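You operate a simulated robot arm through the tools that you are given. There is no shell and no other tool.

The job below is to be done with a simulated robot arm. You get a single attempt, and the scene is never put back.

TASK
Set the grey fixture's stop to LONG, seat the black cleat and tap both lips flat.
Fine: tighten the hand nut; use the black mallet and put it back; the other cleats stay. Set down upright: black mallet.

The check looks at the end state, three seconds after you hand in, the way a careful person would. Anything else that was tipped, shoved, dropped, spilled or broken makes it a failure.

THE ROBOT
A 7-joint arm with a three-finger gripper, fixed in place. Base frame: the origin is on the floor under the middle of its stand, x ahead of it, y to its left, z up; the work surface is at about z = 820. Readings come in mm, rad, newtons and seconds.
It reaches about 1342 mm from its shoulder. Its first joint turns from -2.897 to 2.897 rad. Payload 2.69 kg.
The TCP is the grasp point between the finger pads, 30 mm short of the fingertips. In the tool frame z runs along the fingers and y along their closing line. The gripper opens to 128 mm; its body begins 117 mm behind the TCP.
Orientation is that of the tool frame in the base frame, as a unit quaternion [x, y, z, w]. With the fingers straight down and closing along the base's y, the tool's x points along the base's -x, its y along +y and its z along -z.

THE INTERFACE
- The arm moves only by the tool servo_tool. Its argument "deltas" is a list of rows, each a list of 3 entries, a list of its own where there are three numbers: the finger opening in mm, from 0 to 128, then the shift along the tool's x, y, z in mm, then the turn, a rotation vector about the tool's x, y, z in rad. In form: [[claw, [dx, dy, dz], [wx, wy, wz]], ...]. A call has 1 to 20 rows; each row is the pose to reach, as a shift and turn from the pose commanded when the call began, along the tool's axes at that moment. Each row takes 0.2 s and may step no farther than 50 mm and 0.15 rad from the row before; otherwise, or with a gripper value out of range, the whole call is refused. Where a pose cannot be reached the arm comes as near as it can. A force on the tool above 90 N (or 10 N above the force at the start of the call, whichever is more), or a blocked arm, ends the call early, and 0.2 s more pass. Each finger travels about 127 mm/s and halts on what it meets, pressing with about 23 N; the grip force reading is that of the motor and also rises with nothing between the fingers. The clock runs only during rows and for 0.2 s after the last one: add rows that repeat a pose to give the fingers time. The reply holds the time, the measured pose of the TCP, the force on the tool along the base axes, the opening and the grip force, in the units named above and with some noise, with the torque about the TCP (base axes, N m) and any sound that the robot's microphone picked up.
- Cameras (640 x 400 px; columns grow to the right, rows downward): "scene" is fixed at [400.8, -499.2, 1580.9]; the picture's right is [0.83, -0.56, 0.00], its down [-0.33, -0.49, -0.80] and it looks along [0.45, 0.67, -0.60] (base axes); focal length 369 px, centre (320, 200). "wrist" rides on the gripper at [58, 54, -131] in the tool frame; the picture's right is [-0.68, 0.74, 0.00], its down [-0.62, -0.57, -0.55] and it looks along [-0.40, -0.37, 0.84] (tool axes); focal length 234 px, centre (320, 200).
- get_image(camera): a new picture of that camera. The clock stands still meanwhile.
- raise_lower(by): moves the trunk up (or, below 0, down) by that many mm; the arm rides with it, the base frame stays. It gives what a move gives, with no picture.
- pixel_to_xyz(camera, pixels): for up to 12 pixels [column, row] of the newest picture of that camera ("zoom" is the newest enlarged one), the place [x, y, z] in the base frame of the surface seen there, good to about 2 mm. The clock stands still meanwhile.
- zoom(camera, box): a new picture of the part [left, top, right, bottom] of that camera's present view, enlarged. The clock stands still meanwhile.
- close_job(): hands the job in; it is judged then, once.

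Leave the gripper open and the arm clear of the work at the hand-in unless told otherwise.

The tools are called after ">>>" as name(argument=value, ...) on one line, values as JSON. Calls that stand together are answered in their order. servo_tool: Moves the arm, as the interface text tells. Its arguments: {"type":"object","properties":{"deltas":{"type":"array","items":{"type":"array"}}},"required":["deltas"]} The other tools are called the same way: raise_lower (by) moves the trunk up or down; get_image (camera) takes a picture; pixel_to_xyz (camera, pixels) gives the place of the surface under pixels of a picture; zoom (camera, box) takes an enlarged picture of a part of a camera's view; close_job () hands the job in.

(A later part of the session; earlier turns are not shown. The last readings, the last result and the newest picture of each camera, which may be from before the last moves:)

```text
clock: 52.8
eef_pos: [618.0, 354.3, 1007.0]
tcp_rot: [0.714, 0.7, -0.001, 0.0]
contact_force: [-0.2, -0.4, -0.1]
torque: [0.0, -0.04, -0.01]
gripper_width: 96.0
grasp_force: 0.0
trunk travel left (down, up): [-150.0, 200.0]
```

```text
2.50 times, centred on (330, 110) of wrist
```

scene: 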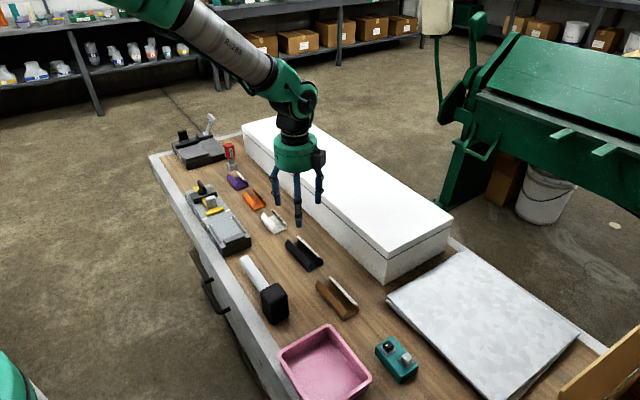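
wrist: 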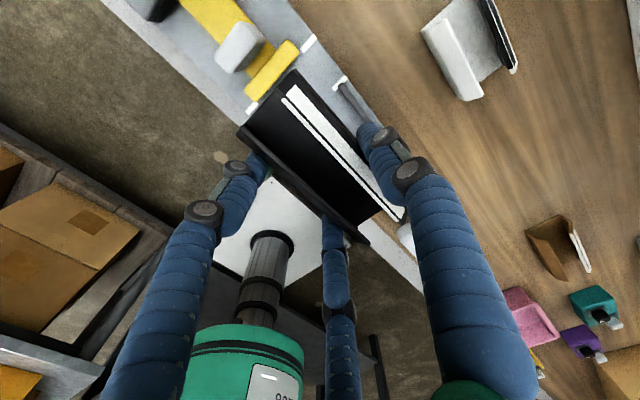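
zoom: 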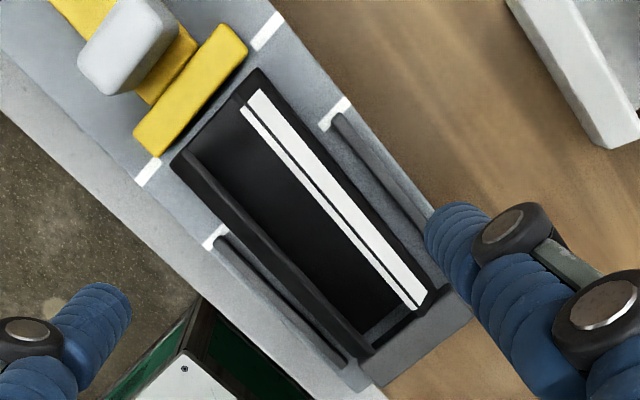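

I'll measure the seated cleat and the stop in this wrist view: cleat corners, wall tops, fence and stop.

>>> pixel_to_xyz(camera="zoom", pixels=[[173, 162], [262, 70], [358, 355], [440, 290], [190, 150], [248, 95], [372, 352], [425, 308], [290, 200], [222, 240], [345, 360], [180, 130]])

>>> pixel_to_xyz(camera="zoom", pixels=[[150, 170], [265, 35], [225, 80], [160, 150], [240, 60], [400, 320], [420, 330], [340, 125], [430, 230], [300, 260], [215, 150], [350, 310]])

```text
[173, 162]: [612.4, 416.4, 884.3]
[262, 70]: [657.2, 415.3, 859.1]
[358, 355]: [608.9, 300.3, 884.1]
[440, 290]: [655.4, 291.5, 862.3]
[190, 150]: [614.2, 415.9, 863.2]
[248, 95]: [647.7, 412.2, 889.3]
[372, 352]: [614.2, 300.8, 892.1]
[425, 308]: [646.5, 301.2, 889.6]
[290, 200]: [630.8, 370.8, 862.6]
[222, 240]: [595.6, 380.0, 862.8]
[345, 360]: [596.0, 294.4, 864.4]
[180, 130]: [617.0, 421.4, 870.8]
```

```text
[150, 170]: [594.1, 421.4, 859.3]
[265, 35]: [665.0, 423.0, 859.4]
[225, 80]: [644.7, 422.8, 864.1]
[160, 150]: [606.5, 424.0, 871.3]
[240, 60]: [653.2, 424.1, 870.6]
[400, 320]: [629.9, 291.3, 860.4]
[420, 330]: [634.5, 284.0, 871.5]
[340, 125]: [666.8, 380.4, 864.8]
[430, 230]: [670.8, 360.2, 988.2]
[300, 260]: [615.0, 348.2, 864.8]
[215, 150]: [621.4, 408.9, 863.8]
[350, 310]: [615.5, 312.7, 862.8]
```

The cleat sits flat on the bed (floor z≈863, walls to 884), spanning y≈299–416, well inside fence, stop and rails. Next is the mallet. I'll travel above its head near (619, 18) while turning the tool about 90° clockwise, so the paired fingers will flank the handle side.

>>> servo_tool(deltas=[[96, [-26, 0.6, -5], [0, 0, 0.122]], [96, [-52, 1.2, -10], [0, 0, 0.244]], [96, [-78, 1.8, -13], [0, 0, 0.366]], [96, [-104, 2.4, -13], [0, 0, 0.488]], [96, [-130, 3, -13], [0, 0, 0.61]], [96, [-156, 3.6, -13], [0, 0, 0.732]], [96, [-182, 4.2, -13], [0, 0, 0.854]], [96, [-208, 4.8, -13], [0, 0, 0.976]], [96, [-234, 5.4, -13], [0, 0, 1.098]], [96, [-260, 6, -13], [0, 0, 1.22]], [96, [-286, 6.6, -13], [0, 0, 1.342]], [96, [-312, 7.2, -13], [0, 0, 1.464]], [96, [-336, 7.7, -13], [0, 0, 1.55]], [96, [-336, 7.7, -13], [0, 0, 1.55]]])

>>> get_image(camera="wrist")

>>> get_image(camera="scene")

```text
clock: 55.8
eef_pos: [623.9, 36.2, 1023.3]
tcp_rot: [0.998, 0.066, 0.001, -0.016]
contact_force: [0.6, 0.2, -0.1]
torque: [0.0, -0.02, -0.01]
gripper_width: 95.9
grasp_force: 0.0
out of reach, approached as far as the arm can: row 11, 12, 13, 14
trunk travel left (down, up): [-150.0, 200.0]
```

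```text
taken
```

wrist: 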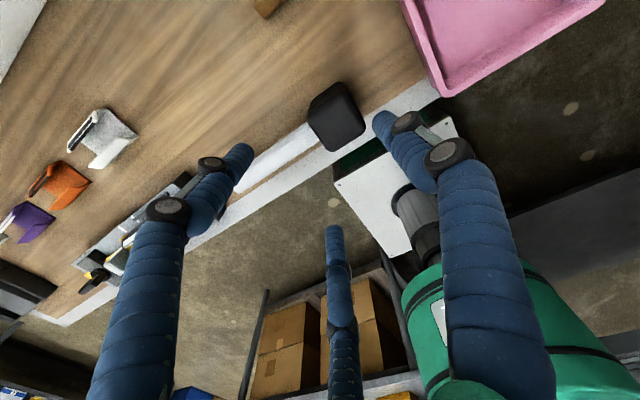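

```text
taken
```

scene: 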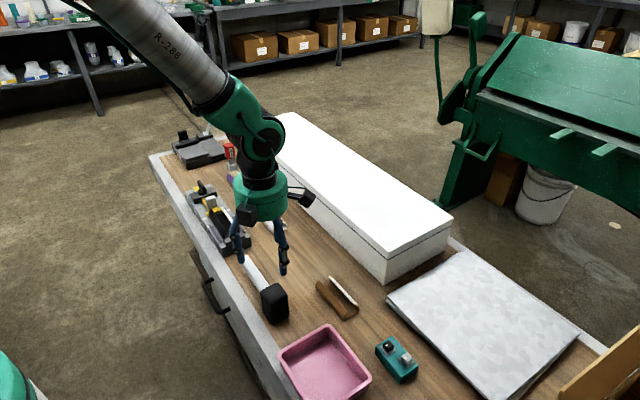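

The full half-turn is beyond the wrist limit here, so I'll use the 90° orientation instead (single finger on the +x face). I'm turning back by 1.57 rad with no shift, then reading the pose.

>>> servo_tool(deltas=[[96, [0, 0, 0], [0, 0, -0.14]], [96, [0, 0, 0], [0, 0, -0.28]], [96, [0, 0, 0], [0, 0, -0.42]], [96, [0, 0, 0], [0, 0, -0.56]], [96, [0, 0, 0], [0, 0, -0.7]], [96, [0, 0, 0], [0, 0, -0.84]], [96, [0, 0, 0], [0, 0, -0.98]], [96, [0, 0, 0], [0, 0, -1.12]], [96, [0, 0, 0], [0, 0, -1.26]], [96, [0, 0, 0], [0, 0, -1.4]], [96, [0, 0, 0], [0, 0, -1.5]], [96, [0, 0, 0], [0, 0, -1.57]], [96, [0, 0, 0], [0, 0, -1.57]]])

>>> get_image(camera="wrist")

```text
clock: 58.6
eef_pos: [624.6, 36.1, 1024.0]
tcp_rot: [0.658, 0.753, 0.011, -0.011]
contact_force: [-0.1, -0.4, -0.5]
torque: [0.0, -0.01, 0.0]
gripper_width: 95.9
grasp_force: 0.0
trunk travel left (down, up): [-150.0, 200.0]
```

```text
taken
```

wrist: 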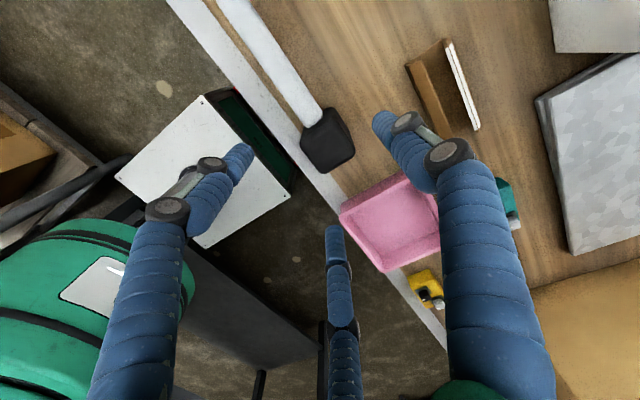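

The tool now has a slight tilt left over from the unreachable pose. I'll correct it: rotation vector (0, −0.031, +0.135) in the tool frame brings it square and vertical.

>>> servo_tool(deltas=[[96, [0, 0, 0], [0, -0.0155, 0.067]], [96, [0, 0, 0], [0, -0.0311, 0.1346]], [96, [0, 0, 0], [0, -0.0311, 0.1346]]])

>>> get_image(camera="wrist")

```text
clock: 59.4
eef_pos: [622.1, 36.5, 1024.4]
tcp_rot: [0.708, 0.706, 0.001, 0.0]
contact_force: [-1.1, 0.4, 0.1]
torque: [-0.02, 0.0, 0.02]
gripper_width: 96.2
grasp_force: 0.1
trunk travel left (down, up): [-150.0, 200.0]
```

```text
taken
```

wrist: 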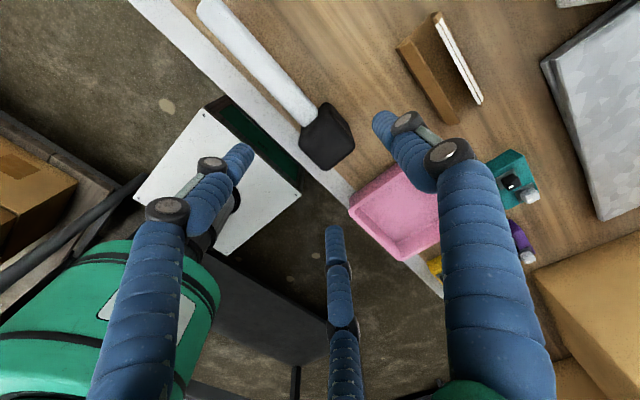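

The tool is square and vertical. I'll zoom the wrist view on the mallet head at about (325,135) and measure it.

>>> zoom(camera="wrist", box=[265, 70, 385, 190])

```text
3.33 times, centred on (325, 130) of wrist
```

zoom: 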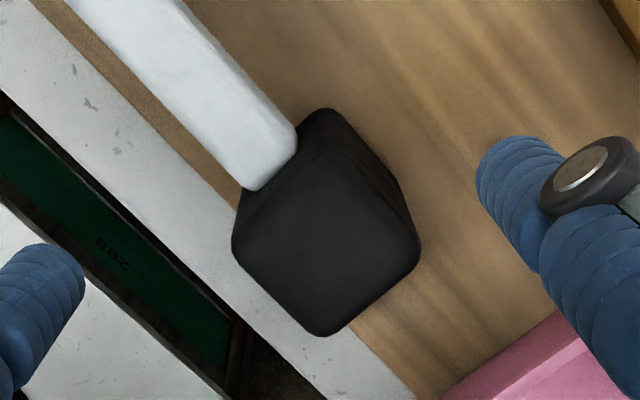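

>>> pixel_to_xyz(camera="zoom", pixels=[[240, 245], [325, 328], [412, 245], [330, 170], [325, 250], [245, 180], [290, 140], [180, 80], [160, 40], [325, 115], [270, 170], [400, 190]])

>>> pixel_to_xyz(camera="wrist", pixels=[[205, 5], [220, 30], [235, 22], [250, 70], [270, 55], [280, 100], [300, 90], [355, 205], [345, 160]])

```text
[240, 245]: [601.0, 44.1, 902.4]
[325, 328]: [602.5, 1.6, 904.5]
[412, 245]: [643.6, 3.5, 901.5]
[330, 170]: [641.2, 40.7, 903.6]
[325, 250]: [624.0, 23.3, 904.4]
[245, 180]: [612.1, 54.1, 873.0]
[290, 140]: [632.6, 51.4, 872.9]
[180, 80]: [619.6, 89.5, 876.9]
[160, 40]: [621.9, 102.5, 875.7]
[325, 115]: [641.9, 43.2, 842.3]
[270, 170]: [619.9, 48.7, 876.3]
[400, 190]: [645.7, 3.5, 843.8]
```

```text
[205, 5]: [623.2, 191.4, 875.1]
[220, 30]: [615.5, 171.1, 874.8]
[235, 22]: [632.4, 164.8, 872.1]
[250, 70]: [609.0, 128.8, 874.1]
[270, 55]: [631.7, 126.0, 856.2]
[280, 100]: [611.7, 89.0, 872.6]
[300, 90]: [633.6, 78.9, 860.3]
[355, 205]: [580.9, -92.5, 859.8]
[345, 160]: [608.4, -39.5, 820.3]
```

The two cameras differ by about 3 mm on the head, so I'll measure again from the scene camera with a tight zoom.

>>> zoom(camera="scene", box=[250, 275, 300, 330])

```text
7.27 times, centred on (275, 302) of scene
```

zoom: 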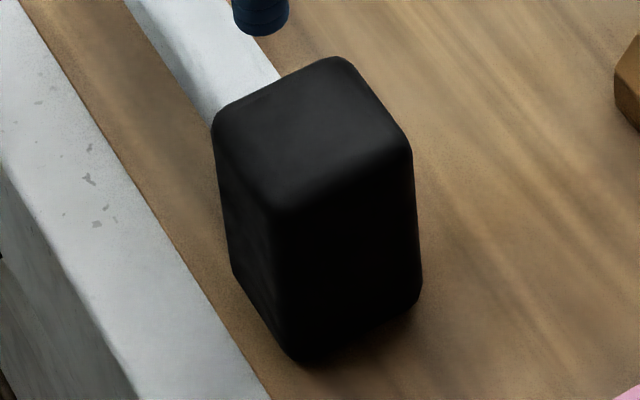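

>>> pixel_to_xyz(camera="zoom", pixels=[[218, 125], [280, 205], [408, 150], [340, 62], [300, 130], [345, 190], [300, 355], [418, 290], [235, 265], [350, 250], [250, 220], [225, 180]])

```text
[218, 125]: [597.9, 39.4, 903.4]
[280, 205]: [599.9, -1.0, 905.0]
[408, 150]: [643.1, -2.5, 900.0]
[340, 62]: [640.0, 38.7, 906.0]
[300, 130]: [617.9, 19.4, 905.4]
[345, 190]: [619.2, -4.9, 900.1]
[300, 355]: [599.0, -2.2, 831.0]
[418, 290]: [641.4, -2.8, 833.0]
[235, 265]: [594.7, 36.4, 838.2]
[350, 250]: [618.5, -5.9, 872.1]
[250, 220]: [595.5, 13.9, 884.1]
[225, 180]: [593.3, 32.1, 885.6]
```

The scene puts the head centre at about (619, 18), top z≈906. I'll go to TCP (615, 19), first above, then down to z≈902 with fingers at 96, so the tips stay near or above the handle's top.

>>> servo_tool(deltas=[[96, [-17.5, -7.1, 0], [0, 0, 0]], [96, [-17.5, -7.1, 0], [0, 0, 0]], [96, [-17.5, -7.1, 40], [0, 0, 0]], [96, [-17.5, -7.1, 80], [0, 0, 0]], [96, [-17.5, -7.1, 110], [0, 0, 0]], [96, [-17.5, -7.1, 122], [0, 0, 0]], [96, [-17.5, -7.1, 122], [0, 0, 0]]])

>>> zoom(camera="scene", box=[235, 230, 315, 330])

>>> zoom(camera="wrist", box=[200, 60, 440, 260])

```text
clock: 61.0
eef_pos: [617.0, 19.0, 900.8]
tcp_rot: [0.708, 0.706, 0.001, 0.001]
contact_force: [0.0, 0.3, 0.5]
torque: [0.0, 0.0, -0.01]
gripper_width: 95.9
grasp_force: 0.1
trunk travel left (down, up): [-150.0, 200.0]
```

```text
4.00 times, centred on (275, 280) of scene
```

zoom: 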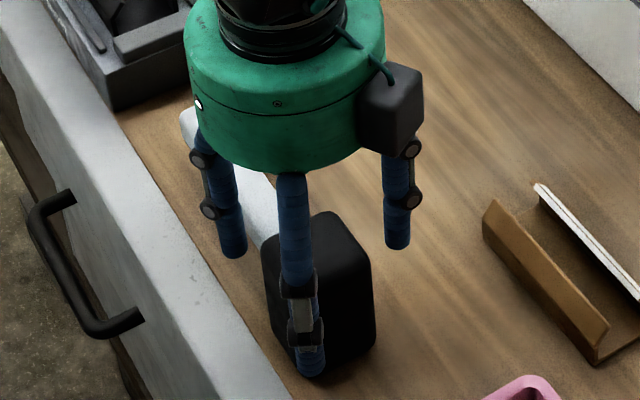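

```text
2.00 times, centred on (320, 160) of wrist
```

zoom: 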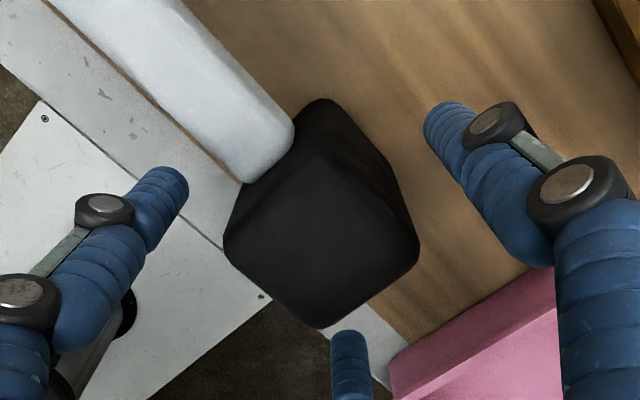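

The fingers straddle the head. I'll shift −1.5 mm in x and close gradually.

>>> servo_tool(deltas=[[90, [0, -1.5, 0], [0, 0, 0]], [80, [0, -1.5, 0], [0, 0, 0]], [72, [0, -1.5, 0], [0, 0, 0]], [66, [0, -1.5, 0], [0, 0, 0]], [62, [0, -1.5, 0], [0, 0, 0]], [56, [0, -1.5, 0], [0, 0, 0]], [40, [0, -1.5, 0], [0, 0, 0]], [30, [0, -1.5, 0], [0, 0, 0]], [30, [0, -1.5, 0], [0, 0, 0]]])

>>> zoom(camera="scene", box=[235, 230, 315, 330])

>>> zoom(camera="wrist", box=[200, 60, 440, 260])

```text
clock: 63.0
eef_pos: [615.7, 18.8, 901.1]
tcp_rot: [0.708, 0.706, 0.0, 0.0]
contact_force: [-3.8, 2.0, 3.1]
torque: [0.05, 0.16, 0.02]
gripper_width: 61.4
grasp_force: 22.9
trunk travel left (down, up): [-150.0, 200.0]
```

```text
4.00 times, centred on (275, 280) of scene
```

zoom: 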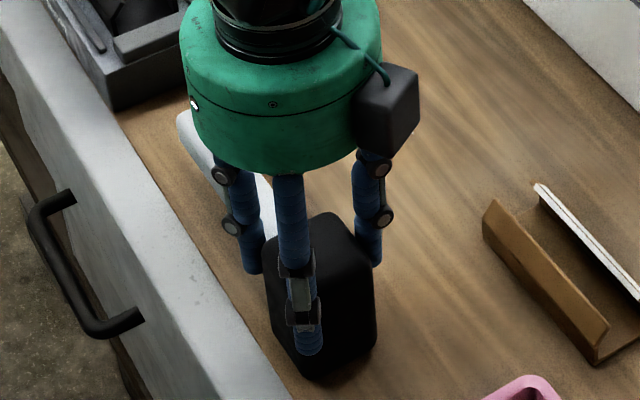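

```text
2.00 times, centred on (320, 160) of wrist
```

zoom: 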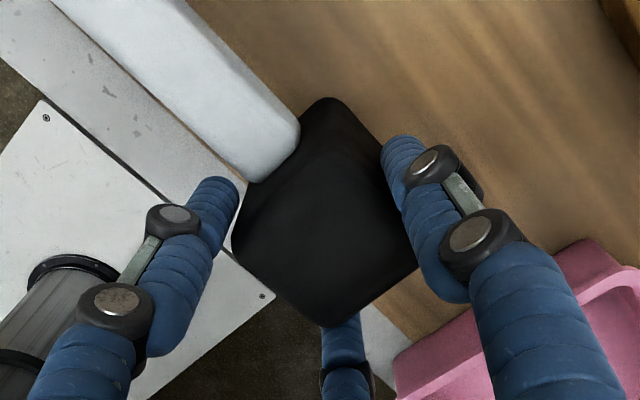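

Grip 61.4 mm, 22.9 N on the head. I'll lift slowly 15 mm and check for slip or droop.

>>> servo_tool(deltas=[[30, [0, 0, -2], [0, 0, 0]], [30, [0, 0, -5], [0, 0, 0]], [30, [0, 0, -10], [0, 0, 0]], [30, [0, 0, -15], [0, 0, 0]], [30, [0, 0, -15], [0, 0, 0]]])

>>> zoom(camera="scene", box=[235, 230, 315, 330])

>>> zoom(camera="wrist", box=[200, 60, 440, 260])

```text
clock: 64.2
eef_pos: [617.2, 18.7, 917.7]
tcp_rot: [0.708, 0.707, 0.001, 0.0]
contact_force: [0.7, 0.4, -2.0]
torque: [0.0, 0.03, 0.01]
gripper_width: 61.3
grasp_force: 23.2
trunk travel left (down, up): [-150.0, 200.0]
```

```text
4.00 times, centred on (275, 280) of scene
```

zoom: 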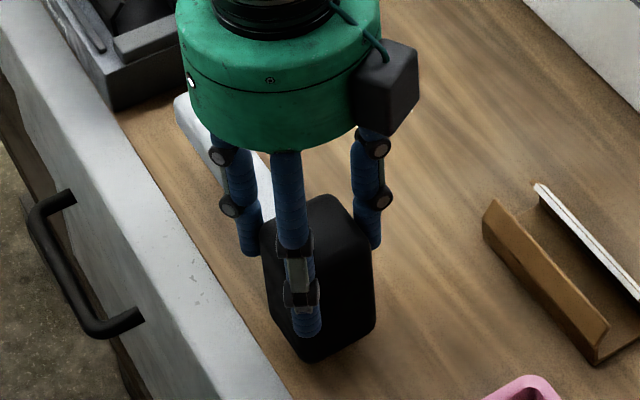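

```text
2.00 times, centred on (320, 160) of wrist
```

zoom: 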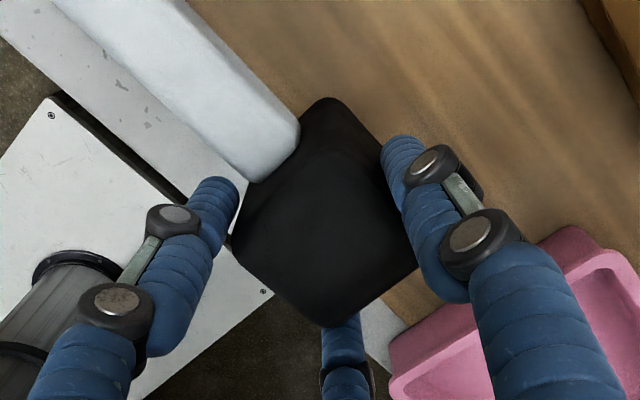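

The mallet is held level and is light. I'll raise it 85 mm, carry it over the cleat to TCP (630, 352), and turn the tool back 90° counter-clockwise so the handle points to −x, clear of the knob and nut.

>>> servo_tool(deltas=[[30, [0, 0, -20], [0, 0, 0]], [30, [0, 0, -50], [0, 0, 0]], [30, [0, 0, -85], [0, 0, 0]], [30, [20, 1, -85], [0, 0, -0.1]], [30, [44, 2, -85], [0, 0, -0.21]], [30, [68, 3, -85], [0, 0, -0.32]], [30, [92, 4, -85], [0, 0, -0.43]], [30, [116, 5, -85], [0, 0, -0.55]], [30, [140, 6, -85], [0, 0, -0.67]], [30, [164, 7, -85], [0, 0, -0.79]], [30, [188, 8, -85], [0, 0, -0.91]], [30, [212, 9, -85], [0, 0, -1.03]], [30, [236, 10, -85], [0, 0, -1.15]], [30, [260, 11, -85], [0, 0, -1.27]], [30, [284, 12, -85], [0, 0, -1.38]], [30, [308, 13, -85], [0, 0, -1.48]], [30, [325, 13.8, -85], [0, 0, -1.55]], [30, [333, 13.8, -85], [0, 0, -1.57]], [30, [333, 13.8, -85], [0, 0, -1.57]]])

>>> get_image(camera="wrist")

>>> zoom(camera="scene", box=[160, 140, 280, 260])

```text
clock: 68.2
eef_pos: [630.5, 352.5, 1001.0]
tcp_rot: [0.001, 1.0, 0.0, 0.001]
contact_force: [-0.2, -0.7, -1.6]
torque: [0.0, -0.05, 0.0]
gripper_width: 61.3
grasp_force: 22.6
trunk travel left (down, up): [-150.0, 200.0]
```

```text
taken
```

wrist: 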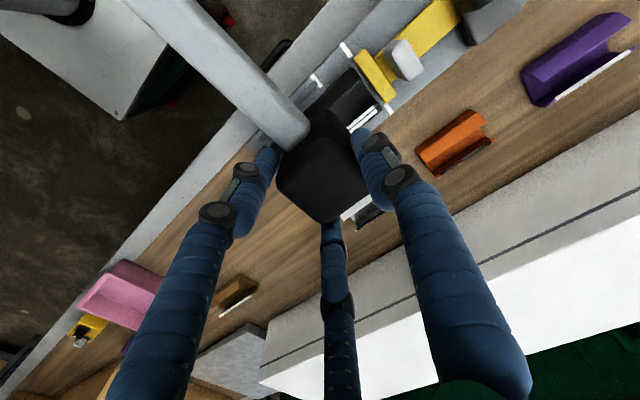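

```text
3.33 times, centred on (220, 200) of scene
```

zoom: 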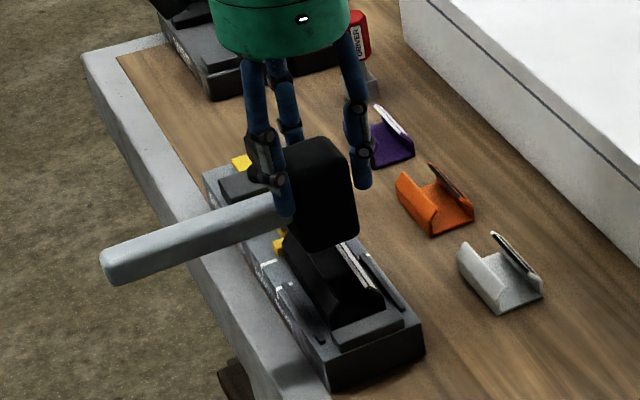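

The mallet hangs over the cleat with its handle toward −x. I'll measure the head before lowering: zoom scene on it.

>>> zoom(camera="scene", box=[195, 170, 245, 225])

```text
7.27 times, centred on (220, 198) of scene
```

zoom: 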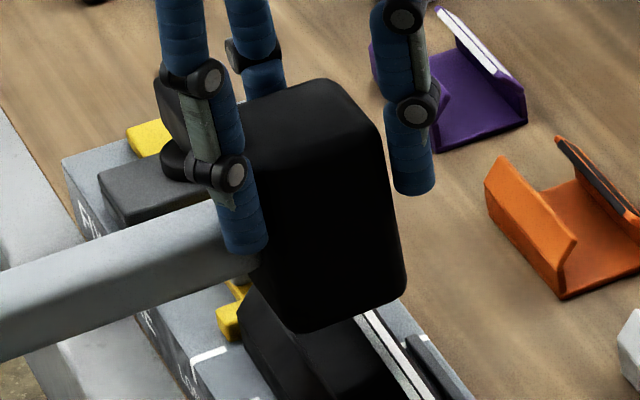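

>>> pixel_to_xyz(camera="zoom", pixels=[[300, 325], [400, 290], [340, 310], [375, 135], [330, 85], [280, 180], [330, 220], [385, 220], [265, 280], [250, 110], [300, 120], [150, 290]])

```text
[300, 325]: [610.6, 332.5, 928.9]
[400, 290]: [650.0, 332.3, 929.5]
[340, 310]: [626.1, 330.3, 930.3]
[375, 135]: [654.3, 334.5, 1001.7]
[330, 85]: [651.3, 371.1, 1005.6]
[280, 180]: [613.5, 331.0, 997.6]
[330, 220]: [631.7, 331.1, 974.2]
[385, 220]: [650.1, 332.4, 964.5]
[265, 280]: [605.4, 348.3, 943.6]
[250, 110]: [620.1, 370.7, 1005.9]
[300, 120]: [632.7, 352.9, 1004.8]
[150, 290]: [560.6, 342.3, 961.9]
```

The head is centred at about (630, 355), right over both lips, with its bottom at z≈919.5; lip tops are at ≈892. I'll lower to just above the lips, then press down in small steps to about z=886, watching force and sound.

>>> servo_tool(deltas=[[30, [0, 0, 12], [0, 0, 0]], [30, [0, 0, 22], [0, 0, 0]], [30, [0, 0, 26], [0, 0, 0]], [30, [0, 0, 29], [0, 0, 0]], [30, [0, 0, 32], [0, 0, 0]], [30, [0, 0, 32], [0, 0, 0]]])

>>> zoom(camera="scene", box=[195, 180, 250, 240])

```text
clock: 69.6
eef_pos: [629.6, 352.8, 974.1]
tcp_rot: [0.001, 1.0, 0.002, 0.003]
contact_force: [0.0, -3.1, 30.7]
torque: [-0.63, 0.02, 0.01]
gripper_width: 61.5
grasp_force: 23.0
trunk travel left (down, up): [-150.0, 200.0]
```

```text
6.67 times, centred on (222, 210) of scene
```

zoom: 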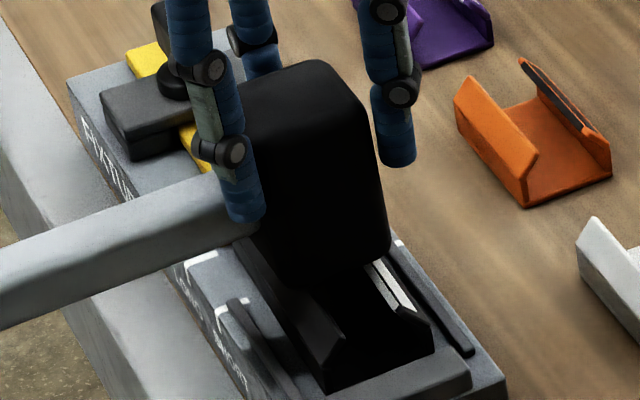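

Contact at about 31 N, and the lips did not yield to a slow push. They likely need a real tap. I'll raise 35 mm, strike down quickly once, and lift again.

>>> servo_tool(deltas=[[30, [0, 0, -20], [0, 0, 0]], [30, [0, 0, -38], [0, 0, 0]], [30, [0, 0, -38], [0, 0, 0]], [30, [0, 0, 2], [0, 0, 0]], [30, [0, 0, -30], [0, 0, 0]], [30, [0, 0, -30], [0, 0, 0]]])

>>> zoom(camera="scene", box=[195, 180, 250, 240])

```text
clock: 71.0
eef_pos: [628.8, 351.8, 998.3]
tcp_rot: [0.001, 1.0, 0.0, 0.001]
contact_force: [0.6, -0.8, -2.1]
torque: [-0.02, -0.08, 0.01]
gripper_width: 60.9
grasp_force: 23.2
trunk travel left (down, up): [-150.0, 200.0]
```

```text
6.67 times, centred on (222, 210) of scene
```

zoom: 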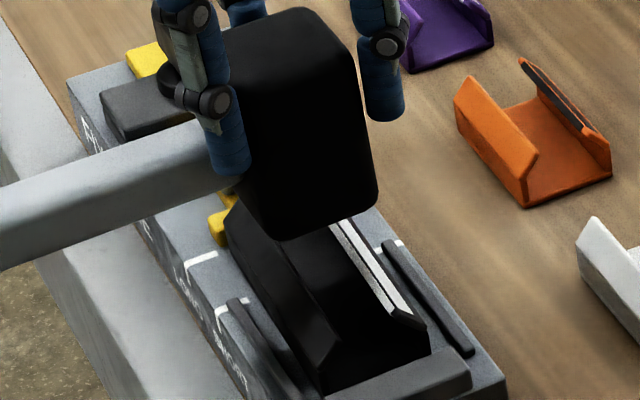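

No sound was reported. I'll check whether the lips moved: zoom on the cleat and measure lip edges.

>>> zoom(camera="scene", box=[215, 205, 250, 240])

```text
11.43 times, centred on (232, 222) of scene
```

zoom: 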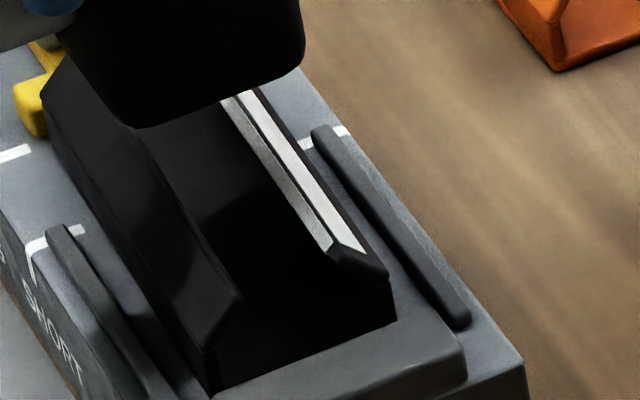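

>>> pixel_to_xyz(camera="zoom", pixels=[[240, 298], [205, 345], [335, 248], [385, 270], [190, 240], [150, 270], [290, 195], [300, 150], [215, 330], [345, 250]])

```text
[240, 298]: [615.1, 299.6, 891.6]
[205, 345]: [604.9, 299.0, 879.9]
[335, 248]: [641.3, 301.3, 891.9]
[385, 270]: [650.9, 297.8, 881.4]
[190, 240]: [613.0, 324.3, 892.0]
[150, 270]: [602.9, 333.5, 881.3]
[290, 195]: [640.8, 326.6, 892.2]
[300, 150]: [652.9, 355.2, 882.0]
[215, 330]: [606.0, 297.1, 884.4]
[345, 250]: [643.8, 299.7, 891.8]
```

The lips are still up at z≈892. I'll work one lip at a time so all the force goes into it: shift 17 mm toward −x (head over the left lip), then strike down about 10 mm past contact and hold a moment.

>>> servo_tool(deltas=[[30, [9, 0, 0], [0, 0, 0]], [30, [17, 0, 0], [0, 0, 0]], [30, [17, 0, 0], [0, 0, 0]], [30, [17, 0, 38], [0, 0, 0]], [30, [17, 0, 38], [0, 0, 0]]])

>>> zoom(camera="scene", box=[195, 180, 250, 240])

```text
clock: 72.2
eef_pos: [611.6, 352.8, 961.7]
tcp_rot: [0.001, 1.0, 0.001, 0.003]
contact_force: [-1.1, 2.3, 3.9]
torque: [-0.01, -0.1, 0.04]
gripper_width: 61.1
grasp_force: 22.4
trunk travel left (down, up): [-150.0, 200.0]
```

```text
6.67 times, centred on (222, 210) of scene
```

zoom: 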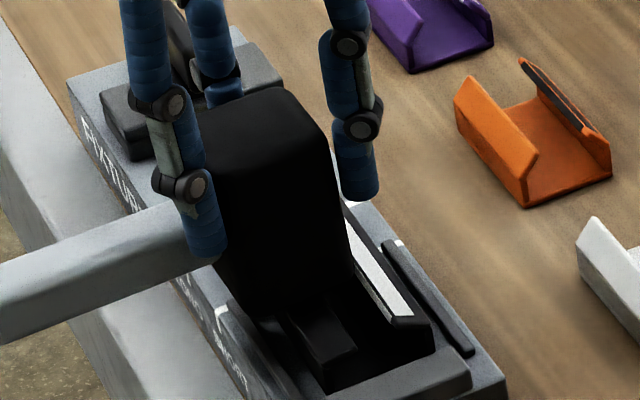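

Force fell to 4 N with the head well down, and the left lip looks folded. I'll raise the mallet straight up and look.

>>> servo_tool(deltas=[[30, [0, 0, -15], [0, 0, 0]], [30, [0, 0, -38], [0, 0, 0]], [30, [0, 0, -38], [0, 0, 0]]])

>>> zoom(camera="scene", box=[205, 195, 250, 240])

>>> zoom(camera="wrist", box=[220, 40, 440, 240])

```text
clock: 73.0
eef_pos: [611.1, 353.2, 999.9]
tcp_rot: [0.0, 1.0, 0.0, 0.001]
contact_force: [-0.3, 0.4, -2.3]
torque: [0.01, -0.07, 0.01]
gripper_width: 61.2
grasp_force: 23.1
trunk travel left (down, up): [-150.0, 200.0]
```

```text
8.89 times, centred on (228, 218) of scene
```

zoom: 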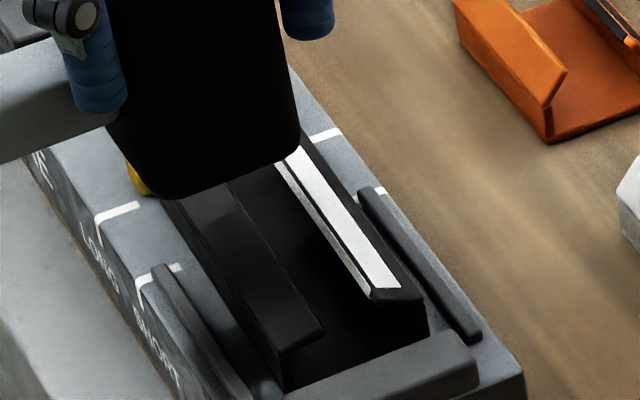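

```text
2.00 times, centred on (330, 140) of wrist
```

zoom: 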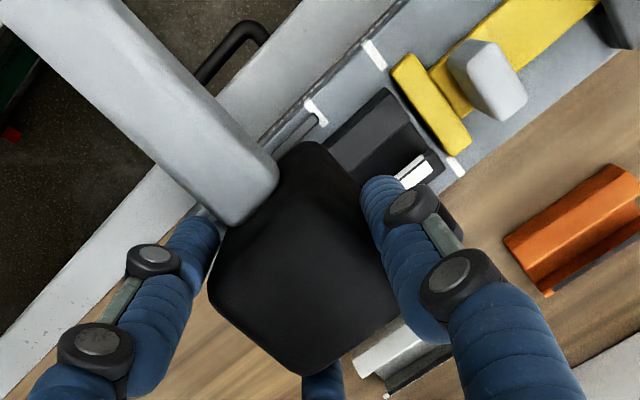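

The left lip looks folded right down. I'll measure both lips here.

>>> pixel_to_xyz(camera="zoom", pixels=[[320, 328], [280, 345], [300, 335], [255, 225], [215, 250], [235, 240], [375, 290], [418, 292], [320, 210], [350, 200], [290, 370], [325, 335]])

```text
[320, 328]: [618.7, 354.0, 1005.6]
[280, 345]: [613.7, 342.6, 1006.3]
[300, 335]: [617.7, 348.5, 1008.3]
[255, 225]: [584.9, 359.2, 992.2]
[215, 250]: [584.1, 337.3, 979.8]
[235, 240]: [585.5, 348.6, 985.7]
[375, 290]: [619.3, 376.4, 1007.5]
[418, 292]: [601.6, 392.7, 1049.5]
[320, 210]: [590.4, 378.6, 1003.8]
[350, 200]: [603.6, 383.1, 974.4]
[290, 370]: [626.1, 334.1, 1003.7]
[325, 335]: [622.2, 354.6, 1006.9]
```

Those points were taken in the wrist zoom by mistake. I'll take the scene zoom again and measure in that.

>>> zoom(camera="scene", box=[205, 195, 250, 240])

>>> pixel_to_xyz(camera="zoom", pixels=[[320, 328], [280, 345], [300, 335], [255, 225], [215, 250], [235, 240], [375, 290], [418, 292], [320, 210], [350, 200], [290, 370], [325, 335]])

```text
8.89 times, centred on (228, 218) of scene
```

zoom: 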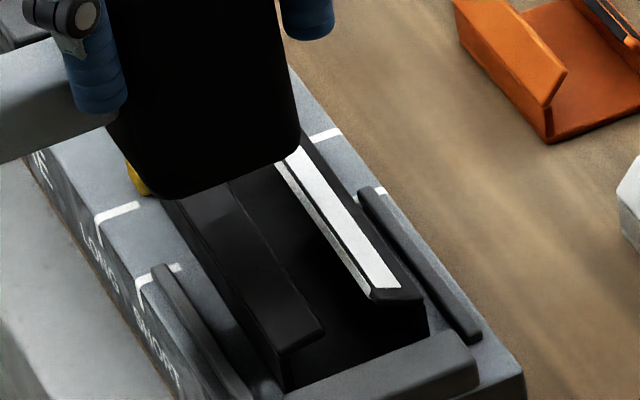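

```text
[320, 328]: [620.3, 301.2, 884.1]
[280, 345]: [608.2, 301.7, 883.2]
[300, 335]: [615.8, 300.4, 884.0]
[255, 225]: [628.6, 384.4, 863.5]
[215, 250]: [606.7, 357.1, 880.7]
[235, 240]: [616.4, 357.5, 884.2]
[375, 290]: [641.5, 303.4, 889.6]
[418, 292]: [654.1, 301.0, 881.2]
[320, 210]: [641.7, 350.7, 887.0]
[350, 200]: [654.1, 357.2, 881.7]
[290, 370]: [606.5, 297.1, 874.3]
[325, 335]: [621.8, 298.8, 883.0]
```

The left lip is flat (z≈884 from wall to tip). The right lip still stands at about 889. I'll move the head over the right lip (36 mm toward +x) and strike the same way.

>>> servo_tool(deltas=[[30, [-12, 0, 0], [0, 0, 0]], [30, [-24, 0, 0], [0, 0, 0]], [30, [-36, 0, 0], [0, 0, 0]], [30, [-36, 0, 0], [0, 0, 0]], [30, [-36, 0, 38], [0, 0, 0]], [30, [-36, 0, 38], [0, 0, 0]]])

>>> zoom(camera="scene", box=[195, 180, 250, 240])

```text
clock: 74.4
eef_pos: [648.9, 353.0, 959.9]
tcp_rot: [0.001, 1.0, 0.0, 0.001]
contact_force: [-0.1, 0.2, -2.5]
torque: [-0.04, 0.01, 0.03]
gripper_width: 61.2
grasp_force: 23.1
trunk travel left (down, up): [-150.0, 200.0]
```

```text
6.67 times, centred on (222, 210) of scene
```

zoom: 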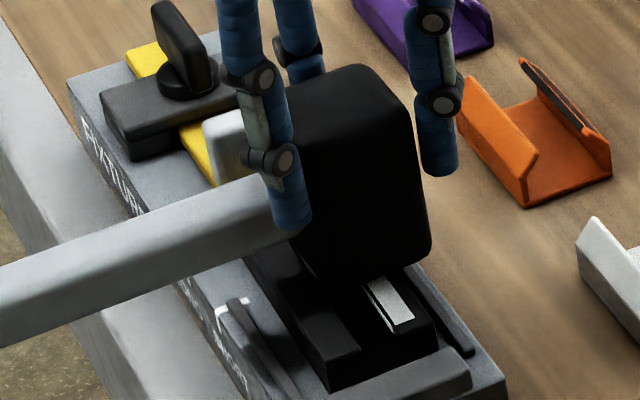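

Force is just the mallet's weight, with the head low. I'll raise it and check the right lip.

>>> servo_tool(deltas=[[30, [0, 0, -15], [0, 0, 0]], [30, [0, 0, -40], [0, 0, 0]], [30, [0, 0, -70], [0, 0, 0]], [30, [0, 0, -70], [0, 0, 0]]])

>>> zoom(camera="scene", box=[205, 195, 250, 240])

>>> pixel_to_xyz(camera="zoom", pixels=[[320, 328], [280, 345], [235, 240], [210, 200], [375, 292], [385, 298], [418, 290], [320, 210], [350, 210], [300, 160], [290, 370], [350, 260]])

```text
clock: 75.4
eef_pos: [648.5, 352.2, 1034.2]
tcp_rot: [0.001, 1.0, 0.0, 0.001]
contact_force: [0.0, -0.5, -2.4]
torque: [0.02, -0.04, -0.01]
gripper_width: 60.9
grasp_force: 23.1
trunk travel left (down, up): [-150.0, 200.0]
```

```text
8.89 times, centred on (228, 218) of scene
```

zoom: 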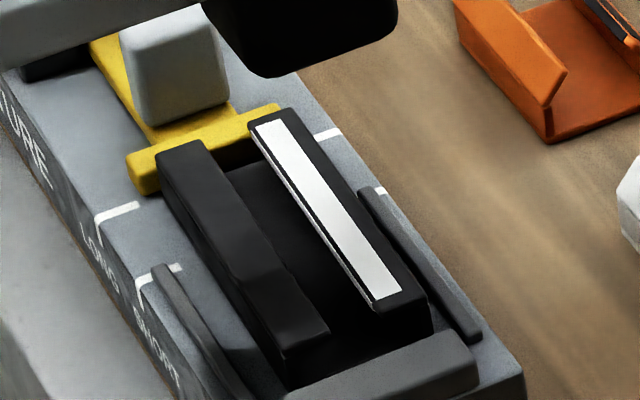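

```text
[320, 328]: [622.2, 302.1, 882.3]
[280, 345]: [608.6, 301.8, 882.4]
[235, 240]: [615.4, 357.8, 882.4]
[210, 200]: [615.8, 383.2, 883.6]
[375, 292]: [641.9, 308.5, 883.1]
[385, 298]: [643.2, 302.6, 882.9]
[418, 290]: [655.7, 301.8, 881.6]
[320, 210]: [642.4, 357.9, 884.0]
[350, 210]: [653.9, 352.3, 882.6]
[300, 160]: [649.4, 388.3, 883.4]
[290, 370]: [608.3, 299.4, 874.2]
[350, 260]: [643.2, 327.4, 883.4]
```

Both lips now read z≈883 from wall to tip, so they are flat. Now the mallet must go back. It may have shifted in the grip, so I'll measure it as it hangs.

>>> zoom(camera="scene", box=[185, 155, 255, 215])

```text
6.67 times, centred on (220, 185) of scene
```

zoom: 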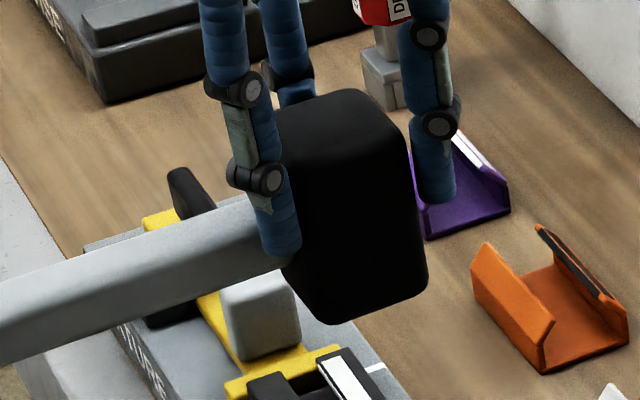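

>>> pixel_to_xyz(camera="zoom", pixels=[[335, 315], [420, 285], [375, 305], [405, 145], [350, 95], [320, 170], [300, 110], [340, 120], [420, 220], [310, 260], [200, 225], [50, 270]])

>>> pixel_to_xyz(camera="zoom", pixels=[[10, 280], [100, 252], [180, 228], [240, 205], [20, 360], [120, 315], [220, 280], [280, 145], [380, 110], [390, 270], [345, 280], [325, 300]])

```text
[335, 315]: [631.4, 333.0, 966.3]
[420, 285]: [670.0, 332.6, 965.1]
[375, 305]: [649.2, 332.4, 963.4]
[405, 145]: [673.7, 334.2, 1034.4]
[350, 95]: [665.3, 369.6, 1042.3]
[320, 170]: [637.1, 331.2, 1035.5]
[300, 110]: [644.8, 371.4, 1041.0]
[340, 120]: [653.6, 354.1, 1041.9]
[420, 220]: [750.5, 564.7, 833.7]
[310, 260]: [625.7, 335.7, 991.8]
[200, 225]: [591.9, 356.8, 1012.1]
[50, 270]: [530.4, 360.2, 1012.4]
```

```text
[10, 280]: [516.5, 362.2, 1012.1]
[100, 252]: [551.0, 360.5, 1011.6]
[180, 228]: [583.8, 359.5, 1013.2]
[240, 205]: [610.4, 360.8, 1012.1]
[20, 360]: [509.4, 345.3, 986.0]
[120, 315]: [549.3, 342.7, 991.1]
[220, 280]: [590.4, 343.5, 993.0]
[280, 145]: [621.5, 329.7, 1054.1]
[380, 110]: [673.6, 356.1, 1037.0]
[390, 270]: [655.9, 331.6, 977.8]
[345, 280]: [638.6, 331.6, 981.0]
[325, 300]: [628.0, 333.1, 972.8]
```

The mallet is level and has slid up only about 3 mm in the grip (its bottom is about 78 mm below the TCP). I'll carry it back above its place at TCP (616.4, 18.8), turning 90° clockwise so the handle points +y again.

>>> servo_tool(deltas=[[30, [2, -20, 0], [0, 0, 0.09]], [30, [4, -41, 0], [0, 0, 0.19]], [30, [6, -62, 0], [0, 0, 0.29]], [30, [8, -83, 0], [0, 0, 0.39]], [30, [10, -104, 0], [0, 0, 0.49]], [30, [12, -125, 0], [0, 0, 0.59]], [30, [14, -146, 0], [0, 0, 0.69]], [30, [16, -167, 0], [0, 0, 0.79]], [30, [18, -188, 0], [0, 0, 0.89]], [30, [20, -209, 0], [0, 0, 0.99]], [30, [22, -230, 0], [0, 0, 1.09]], [30, [24, -251, 0], [0, 0, 1.19]], [30, [26, -272, 0], [0, 0, 1.29]], [30, [28, -293, 0], [0, 0, 1.39]], [30, [30, -314, 0], [0, 0, 1.49]], [30, [32, -333, 0], [0, 0, 1.57]], [30, [32.1, -333.4, 0], [0, 0, 1.57]], [30, [32.1, -333.4, 0], [0, 0, 1.57]]])

>>> zoom(camera="scene", box=[220, 180, 320, 320])

```text
clock: 79.2
eef_pos: [614.7, 18.0, 1030.2]
tcp_rot: [0.708, 0.706, 0.0, 0.0]
contact_force: [0.2, 0.3, -1.7]
torque: [-0.01, 0.05, 0.01]
gripper_width: 61.1
grasp_force: 23.1
trunk travel left (down, up): [-150.0, 200.0]
```

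```text
2.86 times, centred on (270, 250) of scene
```

zoom: 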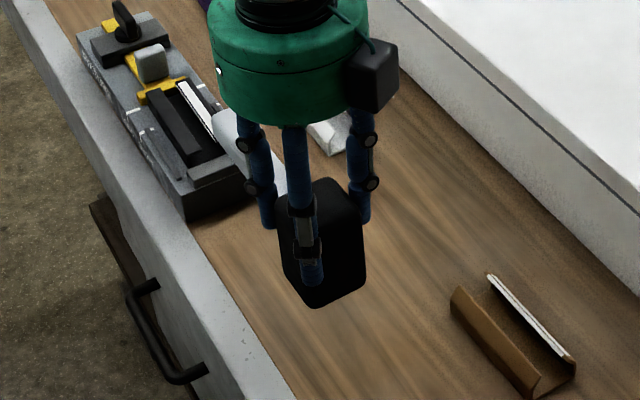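

The mallet is back over its spot. I'll lower to about 5 mm above the bench (TCP≈903), with a small correction, and check.

>>> servo_tool(deltas=[[30, [0.6, 1.2, 25], [0, 0, 0]], [30, [0.6, 1.2, 55], [0, 0, 0]], [30, [0.6, 1.2, 85], [0, 0, 0]], [30, [0.6, 1.2, 108], [0, 0, 0]], [30, [0.6, 1.2, 122], [0, 0, 0]], [30, [0.6, 1.2, 127], [0, 0, 0]], [30, [0.6, 1.2, 127], [0, 0, 0]]])

>>> zoom(camera="scene", box=[250, 275, 300, 330])

>>> pixel_to_xyz(camera="zoom", pixels=[[345, 190], [350, 250], [300, 350], [415, 285], [408, 150], [340, 62], [345, 100], [245, 240], [370, 300]])

```text
clock: 80.8
eef_pos: [617.7, 19.4, 904.5]
tcp_rot: [0.708, 0.706, 0.001, 0.001]
contact_force: [-0.3, 0.2, -3.0]
torque: [-0.03, 0.01, -0.01]
gripper_width: 61.2
grasp_force: 22.5
trunk travel left (down, up): [-150.0, 200.0]
```

```text
7.27 times, centred on (275, 302) of scene
```

zoom: 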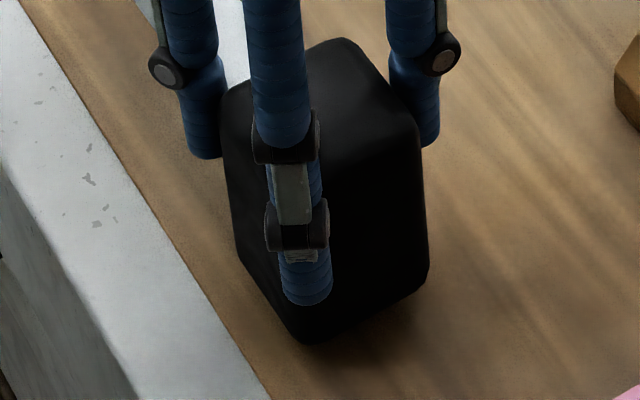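

```text
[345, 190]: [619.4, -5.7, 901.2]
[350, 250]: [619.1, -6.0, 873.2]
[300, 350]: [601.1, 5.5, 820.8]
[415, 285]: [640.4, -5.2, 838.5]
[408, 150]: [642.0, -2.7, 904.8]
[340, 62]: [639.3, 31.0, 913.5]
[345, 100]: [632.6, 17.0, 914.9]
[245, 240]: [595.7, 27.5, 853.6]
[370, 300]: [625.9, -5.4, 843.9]
```

The head position matches its original within 1 mm and is about 9 mm above the bench. I'll lower 7 mm, then in 1 mm steps to gentle contact.

>>> servo_tool(deltas=[[30, [0, 0, 4], [0, 0, 0]], [30, [0, 0, 7], [0, 0, 0]], [30, [0, 0, 8], [0, 0, 0]], [30, [0, 0, 8], [0, 0, 0]]])

>>> zoom(camera="scene", box=[250, 275, 300, 330])

>>> pixel_to_xyz(camera="zoom", pixels=[[345, 190], [350, 250], [345, 110], [340, 72], [408, 155], [360, 120]])

```text
clock: 81.8
eef_pos: [617.8, 19.5, 898.3]
tcp_rot: [0.708, 0.706, 0.001, 0.002]
contact_force: [-3.2, -4.5, 17.7]
torque: [0.09, 0.39, 0.08]
gripper_width: 61.0
grasp_force: 23.3
trunk travel left (down, up): [-150.0, 200.0]
```

```text
7.27 times, centred on (275, 302) of scene
```

zoom: 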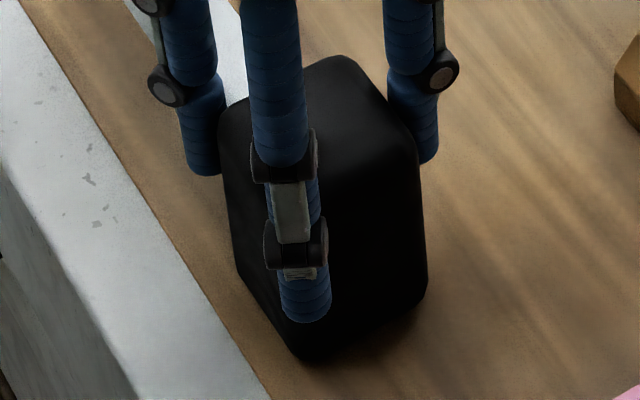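

```text
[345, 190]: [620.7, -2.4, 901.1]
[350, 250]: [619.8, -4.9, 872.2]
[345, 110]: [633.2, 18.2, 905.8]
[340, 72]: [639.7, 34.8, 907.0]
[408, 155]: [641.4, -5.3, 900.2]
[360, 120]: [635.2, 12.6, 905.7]
```

It's on the bench (17.7 N, top at 905.8 as originally), perhaps 2 mm toward +x of its old place. I'll lift 3 mm, shift −2 mm in x, set down lightly, then open slowly.

>>> servo_tool(deltas=[[30, [0, 0, -4], [0, 0, 0]], [30, [0, -2, -4], [0, 0, 0]], [30, [0, -2, -2.5], [0, 0, 0]], [30, [0, -2, -1.8], [0, 0, 0]], [30, [0, -2, -1.8], [0, 0, 0]]])

>>> zoom(camera="scene", box=[250, 275, 300, 330])

```text
clock: 83.0
eef_pos: [614.6, 19.2, 897.8]
tcp_rot: [0.707, 0.707, 0.001, 0.001]
contact_force: [-0.5, -0.1, -2.5]
torque: [-0.02, 0.02, 0.01]
gripper_width: 61.1
grasp_force: 22.9
trunk travel left (down, up): [-150.0, 200.0]
```

```text
7.27 times, centred on (275, 302) of scene
```

zoom: 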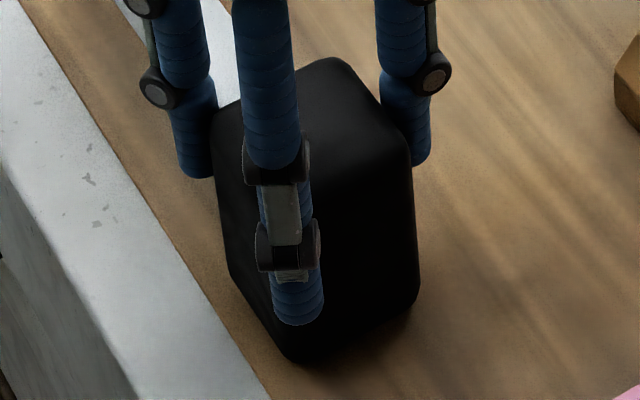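

The position now matches the original outline, but the force shows it's just off the bench. I'll lower 1.2 mm to contact, then open gradually.

>>> servo_tool(deltas=[[30, [0, 0, 0.7], [0, 0, 0]], [30, [0, 0, 1.3], [0, 0, 0]], [30, [0, 0, 1.3], [0, 0, 0]]])

```text
clock: 83.8
eef_pos: [613.8, 19.9, 897.6]
tcp_rot: [0.707, 0.707, 0.001, 0.0]
contact_force: [-1.9, -0.5, 7.5]
torque: [0.35, 0.14, 0.08]
gripper_width: 61.0
grasp_force: 23.1
trunk travel left (down, up): [-150.0, 200.0]
```

Light contact at 7.5 N. I'll open the fingers in small steps.

>>> servo_tool(deltas=[[61, [0, 0, 0], [0, 0, 0]], [64, [0, 0, 0], [0, 0, 0]], [67, [0, 0, 0], [0, 0, 0]], [72, [0, 0, 0], [0, 0, 0]], [80, [0, 0, 0], [0, 0, 0]], [90, [0, 0, 0], [0, 0, 0]], [98, [0, 0, 0], [0, 0, 0]], [98, [0, 0, 0], [0, 0, 0]]])

>>> zoom(camera="scene", box=[235, 230, 315, 330])

```text
clock: 85.6
eef_pos: [614.8, 19.2, 897.2]
tcp_rot: [0.707, 0.707, 0.0, 0.0]
contact_force: [0.4, -0.9, -0.8]
torque: [0.05, -0.01, 0.0]
gripper_width: 97.8
grasp_force: 0.0
trunk travel left (down, up): [-150.0, 200.0]
```

```text
4.00 times, centred on (275, 280) of scene
```

zoom: 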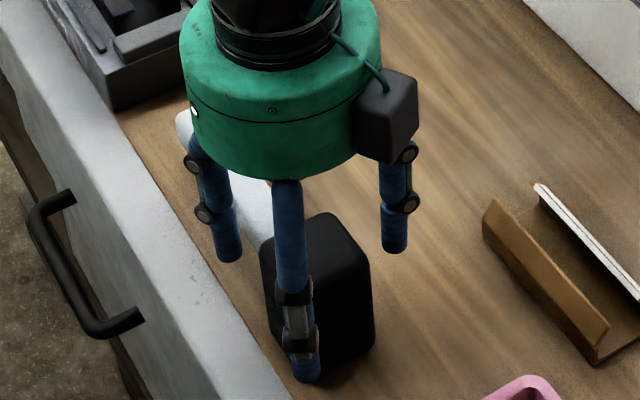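

The mallet stands upright, released. I'll rise straight up and check the whole scene.

>>> servo_tool(deltas=[[98, [0, 0, -20], [0, 0, 0]], [98, [0, 0, -60], [0, 0, 0]], [98, [0, 0, -105], [0, 0, 0]], [98, [0, 0, -150], [0, 0, 0]], [98, [0, 0, -180], [0, 0, 0]], [98, [0, 0, -180], [0, 0, 0]]])

>>> get_image(camera="scene")

>>> zoom(camera="scene", box=[230, 245, 300, 335])

>>> pixel_to_xyz(camera="zoom", pixels=[[225, 55], [212, 75], [338, 180], [270, 130], [375, 172], [415, 220], [345, 235], [360, 200], [350, 350], [422, 315], [320, 200], [400, 260]])

```text
clock: 87.0
eef_pos: [614.6, 19.0, 1078.4]
tcp_rot: [0.708, 0.707, 0.0, 0.0]
contact_force: [-0.7, -0.4, 0.9]
torque: [-0.02, 0.0, -0.01]
gripper_width: 98.0
grasp_force: 0.0
trunk travel left (down, up): [-150.0, 200.0]
```

```text
taken
```

scene: 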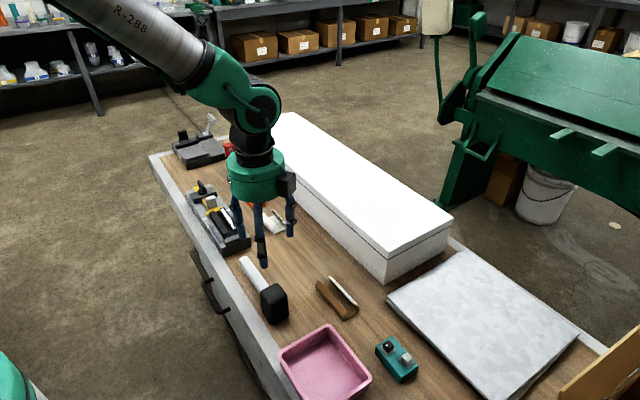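

```text
4.44 times, centred on (265, 290) of scene
```

zoom: 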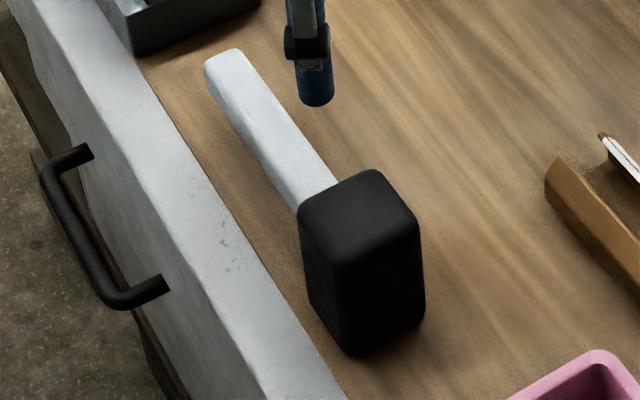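

```text
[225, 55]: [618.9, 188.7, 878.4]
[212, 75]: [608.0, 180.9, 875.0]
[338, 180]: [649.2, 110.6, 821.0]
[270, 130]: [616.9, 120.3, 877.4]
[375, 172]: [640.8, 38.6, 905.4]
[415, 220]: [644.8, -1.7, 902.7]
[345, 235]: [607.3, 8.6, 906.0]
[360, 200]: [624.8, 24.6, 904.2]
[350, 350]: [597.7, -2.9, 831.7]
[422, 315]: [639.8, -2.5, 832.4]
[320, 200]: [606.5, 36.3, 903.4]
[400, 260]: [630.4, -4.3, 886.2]
```

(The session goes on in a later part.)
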